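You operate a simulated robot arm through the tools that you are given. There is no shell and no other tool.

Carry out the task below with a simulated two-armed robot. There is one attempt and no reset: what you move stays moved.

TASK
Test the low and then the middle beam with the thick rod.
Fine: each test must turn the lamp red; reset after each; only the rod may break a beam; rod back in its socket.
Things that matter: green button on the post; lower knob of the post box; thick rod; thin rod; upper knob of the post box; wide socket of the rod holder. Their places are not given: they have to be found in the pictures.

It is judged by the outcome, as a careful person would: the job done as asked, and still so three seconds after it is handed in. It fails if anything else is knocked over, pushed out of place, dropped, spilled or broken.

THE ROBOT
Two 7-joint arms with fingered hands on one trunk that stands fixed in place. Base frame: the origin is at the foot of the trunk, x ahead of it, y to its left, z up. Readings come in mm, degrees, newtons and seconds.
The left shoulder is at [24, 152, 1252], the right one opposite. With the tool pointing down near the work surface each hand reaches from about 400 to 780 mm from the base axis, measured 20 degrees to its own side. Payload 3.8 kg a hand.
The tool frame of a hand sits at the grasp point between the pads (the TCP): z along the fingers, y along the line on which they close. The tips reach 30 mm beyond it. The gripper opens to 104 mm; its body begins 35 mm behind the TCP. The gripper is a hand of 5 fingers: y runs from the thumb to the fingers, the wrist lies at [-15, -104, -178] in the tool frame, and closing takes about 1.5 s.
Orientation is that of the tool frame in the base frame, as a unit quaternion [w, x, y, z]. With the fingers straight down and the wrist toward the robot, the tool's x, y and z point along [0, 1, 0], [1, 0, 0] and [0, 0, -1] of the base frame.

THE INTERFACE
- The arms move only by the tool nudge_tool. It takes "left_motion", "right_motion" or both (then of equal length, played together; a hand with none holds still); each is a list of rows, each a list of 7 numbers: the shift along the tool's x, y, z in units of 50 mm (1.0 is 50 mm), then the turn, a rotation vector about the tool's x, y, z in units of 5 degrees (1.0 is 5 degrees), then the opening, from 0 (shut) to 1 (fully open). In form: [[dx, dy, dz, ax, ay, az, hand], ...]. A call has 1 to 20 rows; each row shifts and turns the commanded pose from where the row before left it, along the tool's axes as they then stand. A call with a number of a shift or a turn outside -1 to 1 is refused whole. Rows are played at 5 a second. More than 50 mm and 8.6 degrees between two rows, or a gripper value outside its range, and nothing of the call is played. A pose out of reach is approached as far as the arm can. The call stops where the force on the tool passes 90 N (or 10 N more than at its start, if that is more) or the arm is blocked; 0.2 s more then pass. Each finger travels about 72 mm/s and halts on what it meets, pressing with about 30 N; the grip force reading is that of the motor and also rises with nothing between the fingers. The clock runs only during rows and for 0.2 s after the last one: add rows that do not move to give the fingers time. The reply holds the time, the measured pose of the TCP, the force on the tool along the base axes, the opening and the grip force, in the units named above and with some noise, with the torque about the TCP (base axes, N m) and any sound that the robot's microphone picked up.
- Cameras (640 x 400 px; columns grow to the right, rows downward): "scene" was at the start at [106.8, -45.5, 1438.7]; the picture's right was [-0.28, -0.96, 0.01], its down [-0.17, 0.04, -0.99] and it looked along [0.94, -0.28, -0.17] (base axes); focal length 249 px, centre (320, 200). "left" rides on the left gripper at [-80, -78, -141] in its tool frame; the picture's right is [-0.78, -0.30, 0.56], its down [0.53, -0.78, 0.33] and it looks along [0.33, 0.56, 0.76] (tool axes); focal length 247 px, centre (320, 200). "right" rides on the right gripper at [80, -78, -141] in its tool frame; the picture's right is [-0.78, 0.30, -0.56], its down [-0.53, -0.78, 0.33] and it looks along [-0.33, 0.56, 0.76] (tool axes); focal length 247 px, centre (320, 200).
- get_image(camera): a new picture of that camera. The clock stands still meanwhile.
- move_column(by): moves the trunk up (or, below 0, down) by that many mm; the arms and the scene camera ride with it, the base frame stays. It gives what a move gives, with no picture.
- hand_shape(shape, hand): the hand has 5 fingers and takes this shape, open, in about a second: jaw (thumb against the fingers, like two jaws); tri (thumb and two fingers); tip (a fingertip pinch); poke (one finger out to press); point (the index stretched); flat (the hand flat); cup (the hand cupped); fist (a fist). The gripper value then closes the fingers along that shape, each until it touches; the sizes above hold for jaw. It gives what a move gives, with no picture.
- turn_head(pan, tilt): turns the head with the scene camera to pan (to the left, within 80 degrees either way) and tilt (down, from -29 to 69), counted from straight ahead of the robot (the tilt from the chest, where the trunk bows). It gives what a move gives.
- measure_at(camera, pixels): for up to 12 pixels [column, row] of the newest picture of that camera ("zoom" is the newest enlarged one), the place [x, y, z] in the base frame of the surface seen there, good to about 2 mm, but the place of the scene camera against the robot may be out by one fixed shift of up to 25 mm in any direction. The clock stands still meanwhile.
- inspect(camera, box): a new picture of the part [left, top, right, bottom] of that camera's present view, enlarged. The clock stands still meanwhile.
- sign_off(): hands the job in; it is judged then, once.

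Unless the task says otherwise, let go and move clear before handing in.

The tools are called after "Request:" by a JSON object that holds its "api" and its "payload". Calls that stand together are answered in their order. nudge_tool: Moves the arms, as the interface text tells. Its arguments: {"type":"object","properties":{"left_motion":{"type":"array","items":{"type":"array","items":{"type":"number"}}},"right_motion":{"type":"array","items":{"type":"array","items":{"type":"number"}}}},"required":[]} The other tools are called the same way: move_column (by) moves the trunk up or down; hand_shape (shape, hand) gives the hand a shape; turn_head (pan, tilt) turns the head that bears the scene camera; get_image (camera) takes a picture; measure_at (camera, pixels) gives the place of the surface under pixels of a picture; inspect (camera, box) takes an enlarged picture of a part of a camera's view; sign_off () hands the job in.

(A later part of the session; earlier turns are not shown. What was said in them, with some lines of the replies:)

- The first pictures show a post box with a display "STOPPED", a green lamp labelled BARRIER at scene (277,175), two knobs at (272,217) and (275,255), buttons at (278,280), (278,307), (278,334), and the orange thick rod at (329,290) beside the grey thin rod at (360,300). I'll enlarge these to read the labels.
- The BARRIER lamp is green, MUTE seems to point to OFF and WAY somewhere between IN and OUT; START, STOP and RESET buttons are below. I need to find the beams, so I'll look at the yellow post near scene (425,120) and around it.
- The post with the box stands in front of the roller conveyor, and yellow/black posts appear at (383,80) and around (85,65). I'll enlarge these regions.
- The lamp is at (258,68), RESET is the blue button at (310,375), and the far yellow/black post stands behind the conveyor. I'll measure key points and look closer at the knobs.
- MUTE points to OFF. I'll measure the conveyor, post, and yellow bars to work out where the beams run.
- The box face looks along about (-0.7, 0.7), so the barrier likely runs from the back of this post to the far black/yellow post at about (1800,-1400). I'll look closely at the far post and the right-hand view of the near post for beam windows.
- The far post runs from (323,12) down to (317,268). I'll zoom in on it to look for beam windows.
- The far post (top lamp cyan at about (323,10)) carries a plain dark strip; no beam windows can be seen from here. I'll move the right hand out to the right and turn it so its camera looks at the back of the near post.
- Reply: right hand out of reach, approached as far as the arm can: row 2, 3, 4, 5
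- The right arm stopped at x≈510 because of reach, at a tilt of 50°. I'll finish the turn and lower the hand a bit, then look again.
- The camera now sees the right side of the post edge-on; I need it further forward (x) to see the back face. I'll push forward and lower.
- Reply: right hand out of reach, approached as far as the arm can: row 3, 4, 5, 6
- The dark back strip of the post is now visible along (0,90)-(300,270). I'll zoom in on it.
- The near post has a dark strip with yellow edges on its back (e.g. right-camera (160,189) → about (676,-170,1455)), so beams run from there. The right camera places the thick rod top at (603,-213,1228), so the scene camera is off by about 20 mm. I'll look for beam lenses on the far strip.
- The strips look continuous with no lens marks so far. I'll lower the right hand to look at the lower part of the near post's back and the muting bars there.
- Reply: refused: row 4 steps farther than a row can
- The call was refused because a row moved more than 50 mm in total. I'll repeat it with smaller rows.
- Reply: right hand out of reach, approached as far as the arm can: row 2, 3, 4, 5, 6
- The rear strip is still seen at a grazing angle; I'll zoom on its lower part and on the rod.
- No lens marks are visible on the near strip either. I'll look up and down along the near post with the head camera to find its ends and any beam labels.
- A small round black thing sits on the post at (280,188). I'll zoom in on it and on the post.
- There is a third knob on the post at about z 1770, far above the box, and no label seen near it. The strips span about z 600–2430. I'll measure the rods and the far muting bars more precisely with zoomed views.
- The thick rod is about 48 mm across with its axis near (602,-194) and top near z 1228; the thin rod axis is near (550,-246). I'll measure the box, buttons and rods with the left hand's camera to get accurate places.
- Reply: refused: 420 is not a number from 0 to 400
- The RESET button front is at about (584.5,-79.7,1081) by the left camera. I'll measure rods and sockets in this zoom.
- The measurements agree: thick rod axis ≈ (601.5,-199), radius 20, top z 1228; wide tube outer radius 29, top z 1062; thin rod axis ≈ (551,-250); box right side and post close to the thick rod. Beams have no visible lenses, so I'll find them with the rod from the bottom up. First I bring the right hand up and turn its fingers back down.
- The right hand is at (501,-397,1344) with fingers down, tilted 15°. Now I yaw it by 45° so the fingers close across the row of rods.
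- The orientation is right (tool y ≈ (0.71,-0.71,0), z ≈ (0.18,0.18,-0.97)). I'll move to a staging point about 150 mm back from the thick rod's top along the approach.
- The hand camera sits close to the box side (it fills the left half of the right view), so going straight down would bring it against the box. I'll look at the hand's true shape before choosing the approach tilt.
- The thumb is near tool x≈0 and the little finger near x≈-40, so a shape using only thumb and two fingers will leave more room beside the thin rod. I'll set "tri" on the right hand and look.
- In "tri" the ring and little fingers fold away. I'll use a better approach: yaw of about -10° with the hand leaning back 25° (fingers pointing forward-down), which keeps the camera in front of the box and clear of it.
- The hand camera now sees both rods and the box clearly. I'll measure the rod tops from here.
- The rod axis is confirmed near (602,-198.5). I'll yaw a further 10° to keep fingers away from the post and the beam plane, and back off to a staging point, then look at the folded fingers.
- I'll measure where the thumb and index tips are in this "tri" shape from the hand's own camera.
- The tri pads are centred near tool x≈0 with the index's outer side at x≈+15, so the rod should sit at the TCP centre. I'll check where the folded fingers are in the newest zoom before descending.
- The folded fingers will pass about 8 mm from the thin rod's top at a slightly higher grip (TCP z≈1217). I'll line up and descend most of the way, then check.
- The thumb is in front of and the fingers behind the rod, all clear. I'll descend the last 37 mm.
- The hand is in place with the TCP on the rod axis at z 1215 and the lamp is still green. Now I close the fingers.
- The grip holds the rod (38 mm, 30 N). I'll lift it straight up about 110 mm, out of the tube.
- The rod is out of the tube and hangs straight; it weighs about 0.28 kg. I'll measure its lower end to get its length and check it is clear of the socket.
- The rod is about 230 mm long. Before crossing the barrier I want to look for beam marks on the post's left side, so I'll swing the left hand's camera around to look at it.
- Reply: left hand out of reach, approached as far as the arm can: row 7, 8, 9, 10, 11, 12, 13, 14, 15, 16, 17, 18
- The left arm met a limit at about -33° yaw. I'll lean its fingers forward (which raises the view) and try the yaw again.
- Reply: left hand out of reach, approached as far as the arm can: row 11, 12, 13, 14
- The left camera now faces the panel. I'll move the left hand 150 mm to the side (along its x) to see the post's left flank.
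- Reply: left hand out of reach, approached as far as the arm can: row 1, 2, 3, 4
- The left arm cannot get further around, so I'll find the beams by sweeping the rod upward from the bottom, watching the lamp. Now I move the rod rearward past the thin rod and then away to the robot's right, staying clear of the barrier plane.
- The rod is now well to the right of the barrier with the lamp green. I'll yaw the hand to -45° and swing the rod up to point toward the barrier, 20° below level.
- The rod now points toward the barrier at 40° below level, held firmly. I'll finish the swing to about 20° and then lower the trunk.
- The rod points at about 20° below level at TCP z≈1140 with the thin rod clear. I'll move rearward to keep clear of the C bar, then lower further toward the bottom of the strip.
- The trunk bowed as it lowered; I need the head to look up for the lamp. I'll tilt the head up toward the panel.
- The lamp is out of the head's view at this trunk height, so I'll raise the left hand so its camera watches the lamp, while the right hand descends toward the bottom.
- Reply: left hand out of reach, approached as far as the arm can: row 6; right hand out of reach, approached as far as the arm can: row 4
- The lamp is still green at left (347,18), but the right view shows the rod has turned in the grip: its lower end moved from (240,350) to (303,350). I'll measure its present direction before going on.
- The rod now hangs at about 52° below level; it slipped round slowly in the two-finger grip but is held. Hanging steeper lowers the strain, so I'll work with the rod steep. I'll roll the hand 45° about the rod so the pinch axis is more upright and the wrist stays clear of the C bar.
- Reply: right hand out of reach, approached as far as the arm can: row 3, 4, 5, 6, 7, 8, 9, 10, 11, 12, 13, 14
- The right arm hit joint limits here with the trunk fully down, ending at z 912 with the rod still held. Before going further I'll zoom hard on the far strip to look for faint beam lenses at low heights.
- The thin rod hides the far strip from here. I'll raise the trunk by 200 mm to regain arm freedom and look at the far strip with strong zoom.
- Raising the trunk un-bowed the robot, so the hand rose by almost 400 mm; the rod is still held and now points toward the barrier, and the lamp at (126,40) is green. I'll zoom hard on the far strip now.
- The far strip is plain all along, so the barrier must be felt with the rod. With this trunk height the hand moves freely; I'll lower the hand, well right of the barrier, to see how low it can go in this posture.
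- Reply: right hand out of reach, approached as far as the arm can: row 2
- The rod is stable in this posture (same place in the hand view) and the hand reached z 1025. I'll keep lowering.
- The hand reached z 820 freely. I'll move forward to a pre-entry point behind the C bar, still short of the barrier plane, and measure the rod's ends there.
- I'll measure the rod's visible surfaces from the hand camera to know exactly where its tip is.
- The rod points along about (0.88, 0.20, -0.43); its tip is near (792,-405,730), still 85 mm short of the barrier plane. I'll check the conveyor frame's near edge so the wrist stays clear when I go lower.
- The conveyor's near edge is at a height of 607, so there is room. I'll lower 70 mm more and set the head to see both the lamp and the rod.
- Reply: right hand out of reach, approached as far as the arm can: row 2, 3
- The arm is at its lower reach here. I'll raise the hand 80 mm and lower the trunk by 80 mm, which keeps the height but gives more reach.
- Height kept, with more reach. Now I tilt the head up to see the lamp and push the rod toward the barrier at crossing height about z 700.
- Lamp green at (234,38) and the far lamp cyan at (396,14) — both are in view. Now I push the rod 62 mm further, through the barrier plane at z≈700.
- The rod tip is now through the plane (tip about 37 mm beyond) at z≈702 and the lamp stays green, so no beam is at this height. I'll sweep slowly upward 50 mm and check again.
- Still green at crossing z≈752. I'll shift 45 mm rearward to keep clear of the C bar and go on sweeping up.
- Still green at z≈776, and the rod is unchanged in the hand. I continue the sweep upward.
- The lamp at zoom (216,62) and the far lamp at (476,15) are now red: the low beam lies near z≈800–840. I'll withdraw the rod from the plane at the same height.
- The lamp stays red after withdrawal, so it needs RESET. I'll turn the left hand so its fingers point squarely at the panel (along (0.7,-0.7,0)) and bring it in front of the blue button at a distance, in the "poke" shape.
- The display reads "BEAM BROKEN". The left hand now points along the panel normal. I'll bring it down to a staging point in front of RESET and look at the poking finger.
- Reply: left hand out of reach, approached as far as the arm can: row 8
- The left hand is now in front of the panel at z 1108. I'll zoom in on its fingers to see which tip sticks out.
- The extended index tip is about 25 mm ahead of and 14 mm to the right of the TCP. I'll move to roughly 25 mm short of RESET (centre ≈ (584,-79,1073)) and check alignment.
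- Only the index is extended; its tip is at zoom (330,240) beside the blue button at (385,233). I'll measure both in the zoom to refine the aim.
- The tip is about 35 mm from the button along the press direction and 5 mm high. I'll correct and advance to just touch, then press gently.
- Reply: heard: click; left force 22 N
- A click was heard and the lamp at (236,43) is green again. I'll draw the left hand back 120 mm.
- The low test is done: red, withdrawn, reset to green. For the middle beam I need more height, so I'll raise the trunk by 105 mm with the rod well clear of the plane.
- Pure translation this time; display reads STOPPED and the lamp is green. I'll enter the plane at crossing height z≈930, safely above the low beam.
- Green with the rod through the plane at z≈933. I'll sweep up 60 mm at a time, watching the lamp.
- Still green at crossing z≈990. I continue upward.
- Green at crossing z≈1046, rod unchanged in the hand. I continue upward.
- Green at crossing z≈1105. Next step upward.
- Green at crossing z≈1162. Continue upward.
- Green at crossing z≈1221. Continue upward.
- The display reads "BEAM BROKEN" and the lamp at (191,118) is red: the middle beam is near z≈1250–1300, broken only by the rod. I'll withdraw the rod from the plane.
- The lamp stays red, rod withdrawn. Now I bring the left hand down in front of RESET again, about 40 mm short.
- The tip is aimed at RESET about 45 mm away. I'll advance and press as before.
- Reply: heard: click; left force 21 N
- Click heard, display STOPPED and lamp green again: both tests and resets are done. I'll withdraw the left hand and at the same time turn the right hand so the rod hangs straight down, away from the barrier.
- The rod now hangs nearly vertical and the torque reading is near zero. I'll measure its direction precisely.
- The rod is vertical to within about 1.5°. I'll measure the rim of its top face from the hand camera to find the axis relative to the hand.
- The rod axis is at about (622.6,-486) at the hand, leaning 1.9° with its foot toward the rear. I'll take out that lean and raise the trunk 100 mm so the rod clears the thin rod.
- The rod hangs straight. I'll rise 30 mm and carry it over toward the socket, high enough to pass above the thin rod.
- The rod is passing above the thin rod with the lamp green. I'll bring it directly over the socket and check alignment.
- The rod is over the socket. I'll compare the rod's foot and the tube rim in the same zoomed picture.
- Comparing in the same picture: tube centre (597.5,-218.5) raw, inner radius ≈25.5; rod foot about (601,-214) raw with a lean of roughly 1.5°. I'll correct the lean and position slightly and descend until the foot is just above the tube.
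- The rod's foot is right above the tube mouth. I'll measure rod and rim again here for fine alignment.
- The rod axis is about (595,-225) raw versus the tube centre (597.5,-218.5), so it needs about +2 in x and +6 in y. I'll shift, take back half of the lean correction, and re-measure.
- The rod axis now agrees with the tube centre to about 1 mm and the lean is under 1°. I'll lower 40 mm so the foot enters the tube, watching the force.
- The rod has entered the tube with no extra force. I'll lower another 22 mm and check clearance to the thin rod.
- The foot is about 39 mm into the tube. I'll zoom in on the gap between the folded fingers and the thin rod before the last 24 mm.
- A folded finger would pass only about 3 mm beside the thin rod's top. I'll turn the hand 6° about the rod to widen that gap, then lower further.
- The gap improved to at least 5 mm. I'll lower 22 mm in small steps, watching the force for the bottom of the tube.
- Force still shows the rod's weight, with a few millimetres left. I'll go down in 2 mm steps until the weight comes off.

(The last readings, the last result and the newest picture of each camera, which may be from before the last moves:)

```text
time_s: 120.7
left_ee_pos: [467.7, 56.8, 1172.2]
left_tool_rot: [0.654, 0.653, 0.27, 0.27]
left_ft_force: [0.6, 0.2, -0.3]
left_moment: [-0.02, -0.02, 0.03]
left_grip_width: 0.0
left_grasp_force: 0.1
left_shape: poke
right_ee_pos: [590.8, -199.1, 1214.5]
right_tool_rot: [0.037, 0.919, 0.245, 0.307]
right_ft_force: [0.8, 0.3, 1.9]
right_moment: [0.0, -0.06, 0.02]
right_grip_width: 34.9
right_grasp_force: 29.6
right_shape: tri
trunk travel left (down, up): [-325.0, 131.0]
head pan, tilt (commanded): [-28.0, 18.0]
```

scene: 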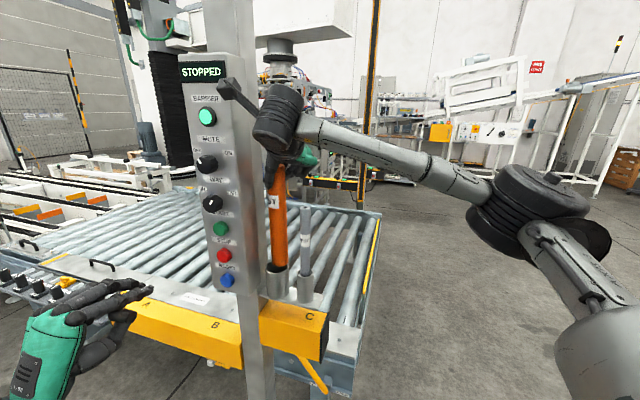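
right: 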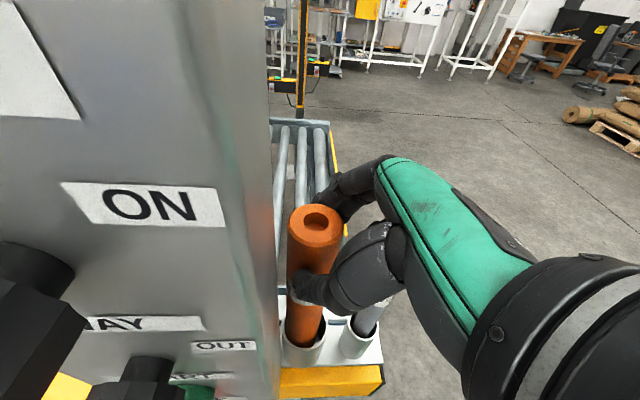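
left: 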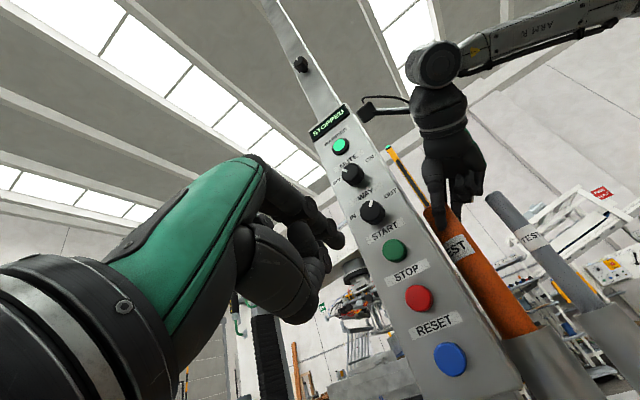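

The force turned to +1.9 N, so the rod is resting on the bottom of its socket. I'll open the fingers gently.

Request:
{"api": "nudge_tool", "payload": {"right_motion": [[0, 0, 0, 0, 0, 0, 0.4], [0, 0, 0, 0, 0, 0, 0.5], [0, 0, 0, 0, 0, 0, 0.6], [0, 0, 0, 0, 0, 0, 0.65], [0, 0, 0, 0, 0, 0, 0.65], [0, 0, 0, 0, 0, 0, 0.65]]}}

Request:
{"api": "inspect", "payload": {"camera": "scene", "box": [220, 150, 340, 300]}}

Request:
{"api": "get_image", "payload": {"camera": "right"}}

Request:
{"api": "inspect", "payload": {"camera": "left", "box": [390, 60, 580, 260]}}

```text
time_s: 122.1
left_ee_pos: [469.3, 54.9, 1170.6]
left_tool_rot: [0.654, 0.653, 0.27, 0.27]
left_ft_force: [0.1, -0.7, -0.5]
left_moment: [-0.01, -0.05, 0.03]
left_grip_width: 0.0
left_grasp_force: 0.0
left_shape: poke
right_ee_pos: [591.7, -198.7, 1213.7]
right_tool_rot: [0.036, 0.919, 0.244, 0.306]
right_ft_force: [0.0, 0.6, -0.7]
right_moment: [0.0, -0.02, -0.01]
right_grip_width: 67.3
right_grasp_force: 0.0
right_shape: tri
trunk travel left (down, up): [-325.0, 131.0]
head pan, tilt (commanded): [-28.0, 18.0]
```

```text
2.67 times, centred on (280, 225) of scene
```

zoom: 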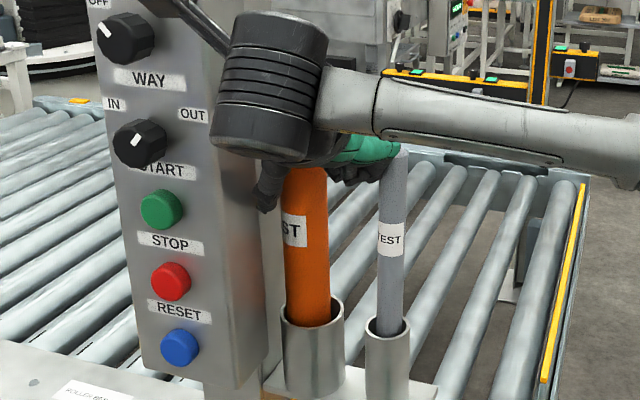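

```text
taken
```

right: 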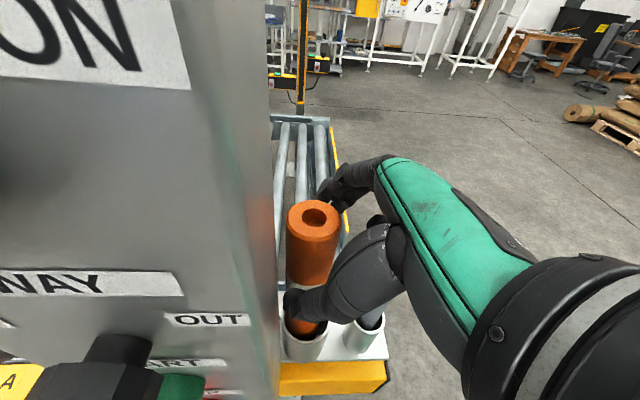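

```text
2.00 times, centred on (485, 160) of left
```

zoom: 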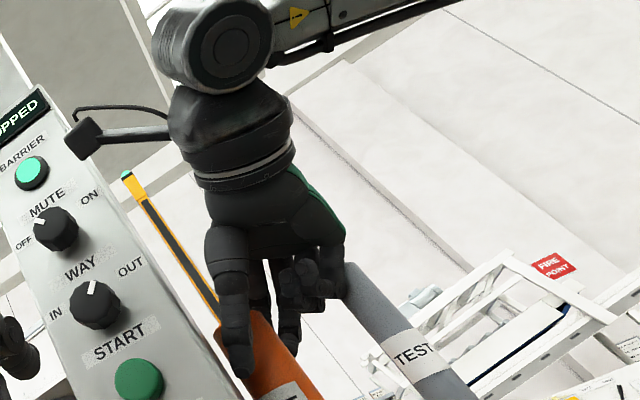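

The rod stands free in its socket with the fingers open around it and the thin rod undisturbed. I'll lift the hand straight up slowly.

Request:
{"api": "nudge_tool", "payload": {"right_motion": [[0.055, 0.0215, -0.081, 0, 0, 0, 0.65], [0.109, 0.043, -0.162, 0, 0, 0, 0.65], [0.164, 0.065, -0.242, 0, 0, 0, 0.65], [0.164, 0.065, -0.242, 0, 0, 0, 0.65], [0, 0, 0, 0, 0, 0, 0.65]]}}

Request:
{"api": "inspect", "payload": {"camera": "scene", "box": [220, 130, 340, 300]}}

Request:
{"api": "get_image", "payload": {"camera": "right"}}

```text
time_s: 123.3
left_ee_pos: [469.4, 56.0, 1171.6]
left_tool_rot: [0.654, 0.654, 0.269, 0.269]
left_ft_force: [-0.6, -0.3, 0.2]
left_moment: [0.0, -0.02, 0.01]
left_grip_width: 0.2
left_grasp_force: 0.1
left_shape: poke
right_ee_pos: [591.4, -199.0, 1260.1]
right_tool_rot: [0.036, 0.919, 0.246, 0.306]
right_ft_force: [-0.1, -0.1, 0.0]
right_moment: [-0.03, 0.02, -0.01]
right_grip_width: 67.1
right_grasp_force: 0.1
right_shape: tri
trunk travel left (down, up): [-325.0, 131.0]
head pan, tilt (commanded): [-28.0, 18.0]
```

```text
2.35 times, centred on (280, 215) of scene
```

zoom: 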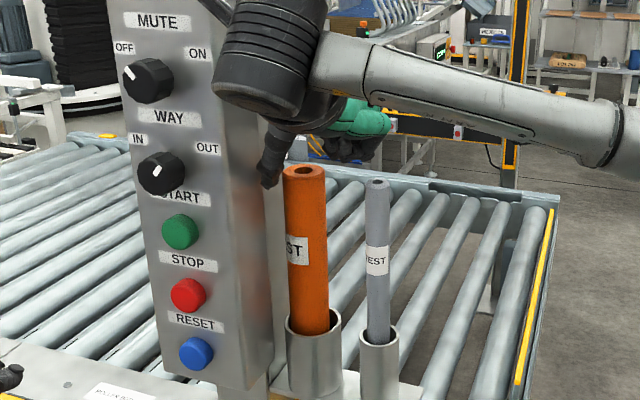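

```text
taken
```

right: 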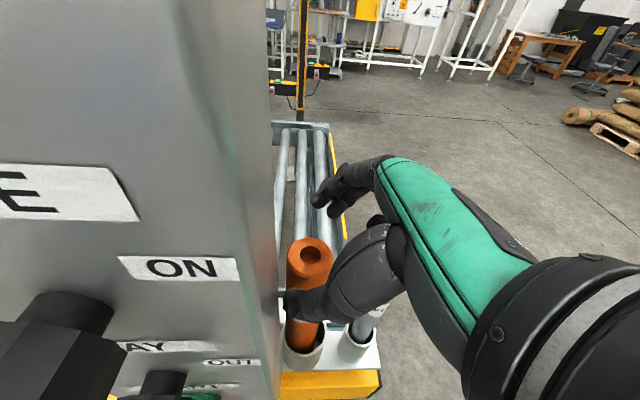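

Both rods stand untouched in their sockets. I'll rise further and back the right hand away toward the robot.

Request:
{"api": "nudge_tool", "payload": {"right_motion": [[0.27, 0.107, -0.4, 0, 0, 0, 0.65], [0.36, 0.142, -0.533, 0, 0, 0, 0.65], [0.36, 0.142, -0.533, 0, 0, 0, 0.65], [-0.4, -0.25, -0.33, 0, 0, 0, 0.65], [-0.55, -0.34, -0.46, 0, 0, 0, 0.65], [-0.55, -0.34, -0.46, 0, 0, 0, 0.65], [-0.55, -0.34, -0.46, 0, 0, 0, 0.65], [0, 0, 0, 0, 0, 0, 0.65]], "left_motion": [[0, 0, -0.5, 0, 0, 0, 1], [0, 0, -0.8, 0, 0, 0, 1], [0, 0, -0.8, 0, 0, 0, 1], [0, 0, 0, 0, 0, 0, 1], [0, 0, 0, 0, 0, 0, 1], [0, 0, 0, 0, 0, 0, 1], [0, 0, 0, 0, 0, 0, 1], [0, 0, 0, 0, 0, 0, 1]]}}

Request:
{"api": "get_image", "payload": {"camera": "scene"}}

Request:
{"api": "get_image", "payload": {"camera": "right"}}

Request:
{"api": "get_image", "payload": {"camera": "left"}}

```text
time_s: 125.1
left_ee_pos: [395.5, 130.8, 1168.3]
left_tool_rot: [0.655, 0.653, 0.269, 0.269]
left_ft_force: [1.0, 0.4, -0.2]
left_moment: [-0.03, -0.02, -0.01]
left_grip_width: 0.0
left_grasp_force: 0.1
left_shape: poke
right_ee_pos: [441.5, -197.8, 1349.9]
right_tool_rot: [0.037, 0.92, 0.244, 0.305]
right_ft_force: [-0.1, -0.5, 0.0]
right_moment: [-0.02, 0.01, -0.02]
right_grip_width: 67.5
right_grasp_force: 0.1
right_shape: tri
trunk travel left (down, up): [-325.0, 131.0]
head pan, tilt (commanded): [-28.0, 18.0]
```

```text
taken
```

scene: 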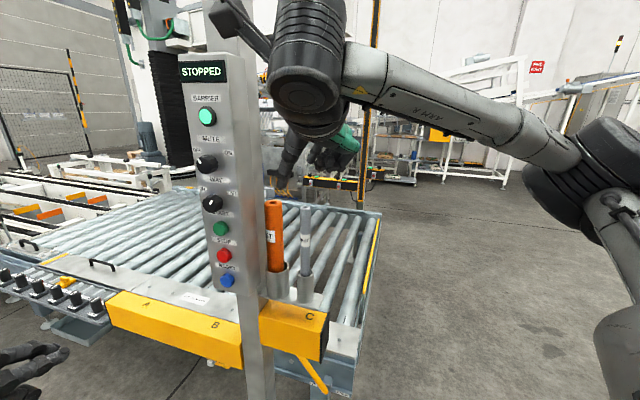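

```text
taken
```

right: 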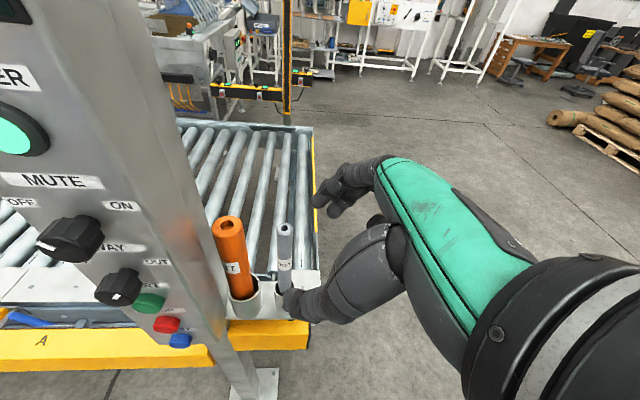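

```text
taken
```

left: 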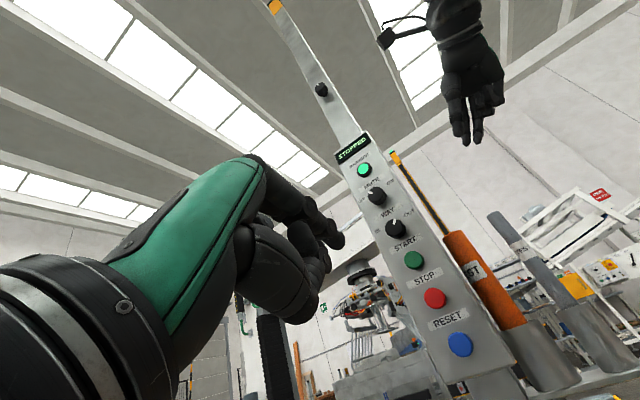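

The lamp is green, the display reads STOPPED, and both rods stand in their sockets. I'll verify the thick rod is fully seated and the knobs are unchanged.

Request:
{"api": "measure_at", "payload": {"camera": "right", "pixels": [[228, 219], [218, 225], [237, 224], [228, 234], [285, 228], [225, 260], [240, 290]]}}

Request:
{"api": "inspect", "payload": {"camera": "scene", "box": [170, 50, 350, 330]}}

Request:
{"api": "inspect", "payload": {"camera": "right", "box": [0, 60, 320, 360]}}

```text
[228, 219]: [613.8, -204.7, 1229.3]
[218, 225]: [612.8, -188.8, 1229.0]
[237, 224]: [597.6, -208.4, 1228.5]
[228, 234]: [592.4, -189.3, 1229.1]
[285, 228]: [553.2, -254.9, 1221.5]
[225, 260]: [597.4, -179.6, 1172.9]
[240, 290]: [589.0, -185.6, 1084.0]
```

```text
1.43 times, centred on (260, 190) of scene
```

zoom: 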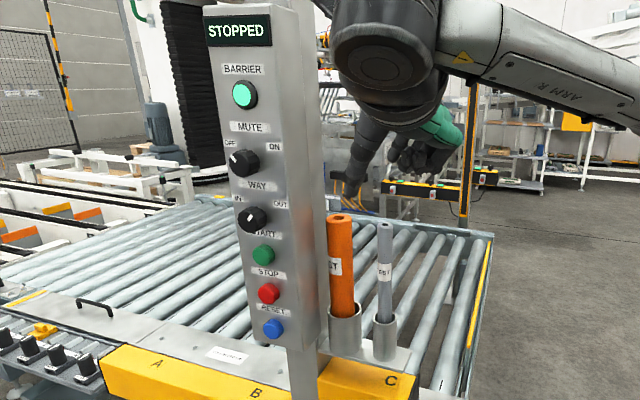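

```text
1.33 times, centred on (160, 210) of right
```

zoom: 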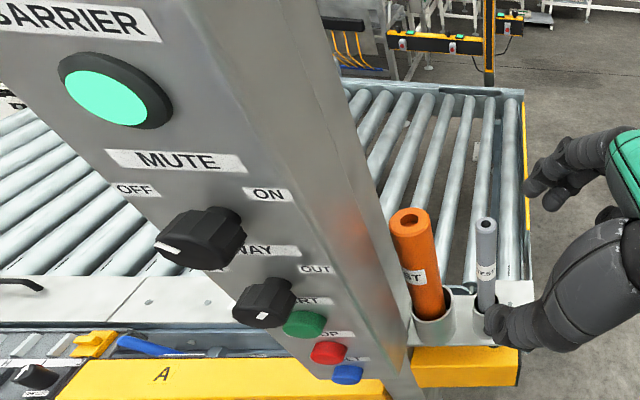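

The thick rod's top is at z 1229, the same as at the start, so it is fully seated in the wide socket. The thin rod stands as before, MUTE is still OFF with WAY unchanged, and the lamp is green. Both hands are empty and clear, so I'm handing the job in.

Request:
{"api": "sign_off", "payload": {}}

```text
The job is handed in.
```

The low beam and then the middle beam were each broken with the thick rod, and both times the lamp turned red. I pressed RESET after each test and the lamp went back to green.

- **Beams:** I found no marks for the beams on the posts, so I found them by moving the rod slowly upward through the barrier. The first beam reacted at about 800–850 mm and the next at about 1250–1300 mm. I took these as low and middle, assuming no beam lies below about 680 mm, the lowest height I checked. Only the rod crossed the barrier.
- **Rod:** It turned in the grip during the work but was never dropped. It now stands fully seated in the wide socket, with its top at the same height as before.
- **Everything else:** The thin rod and both knobs are as they were, the display reads STOPPED, and both hands are empty and clear.
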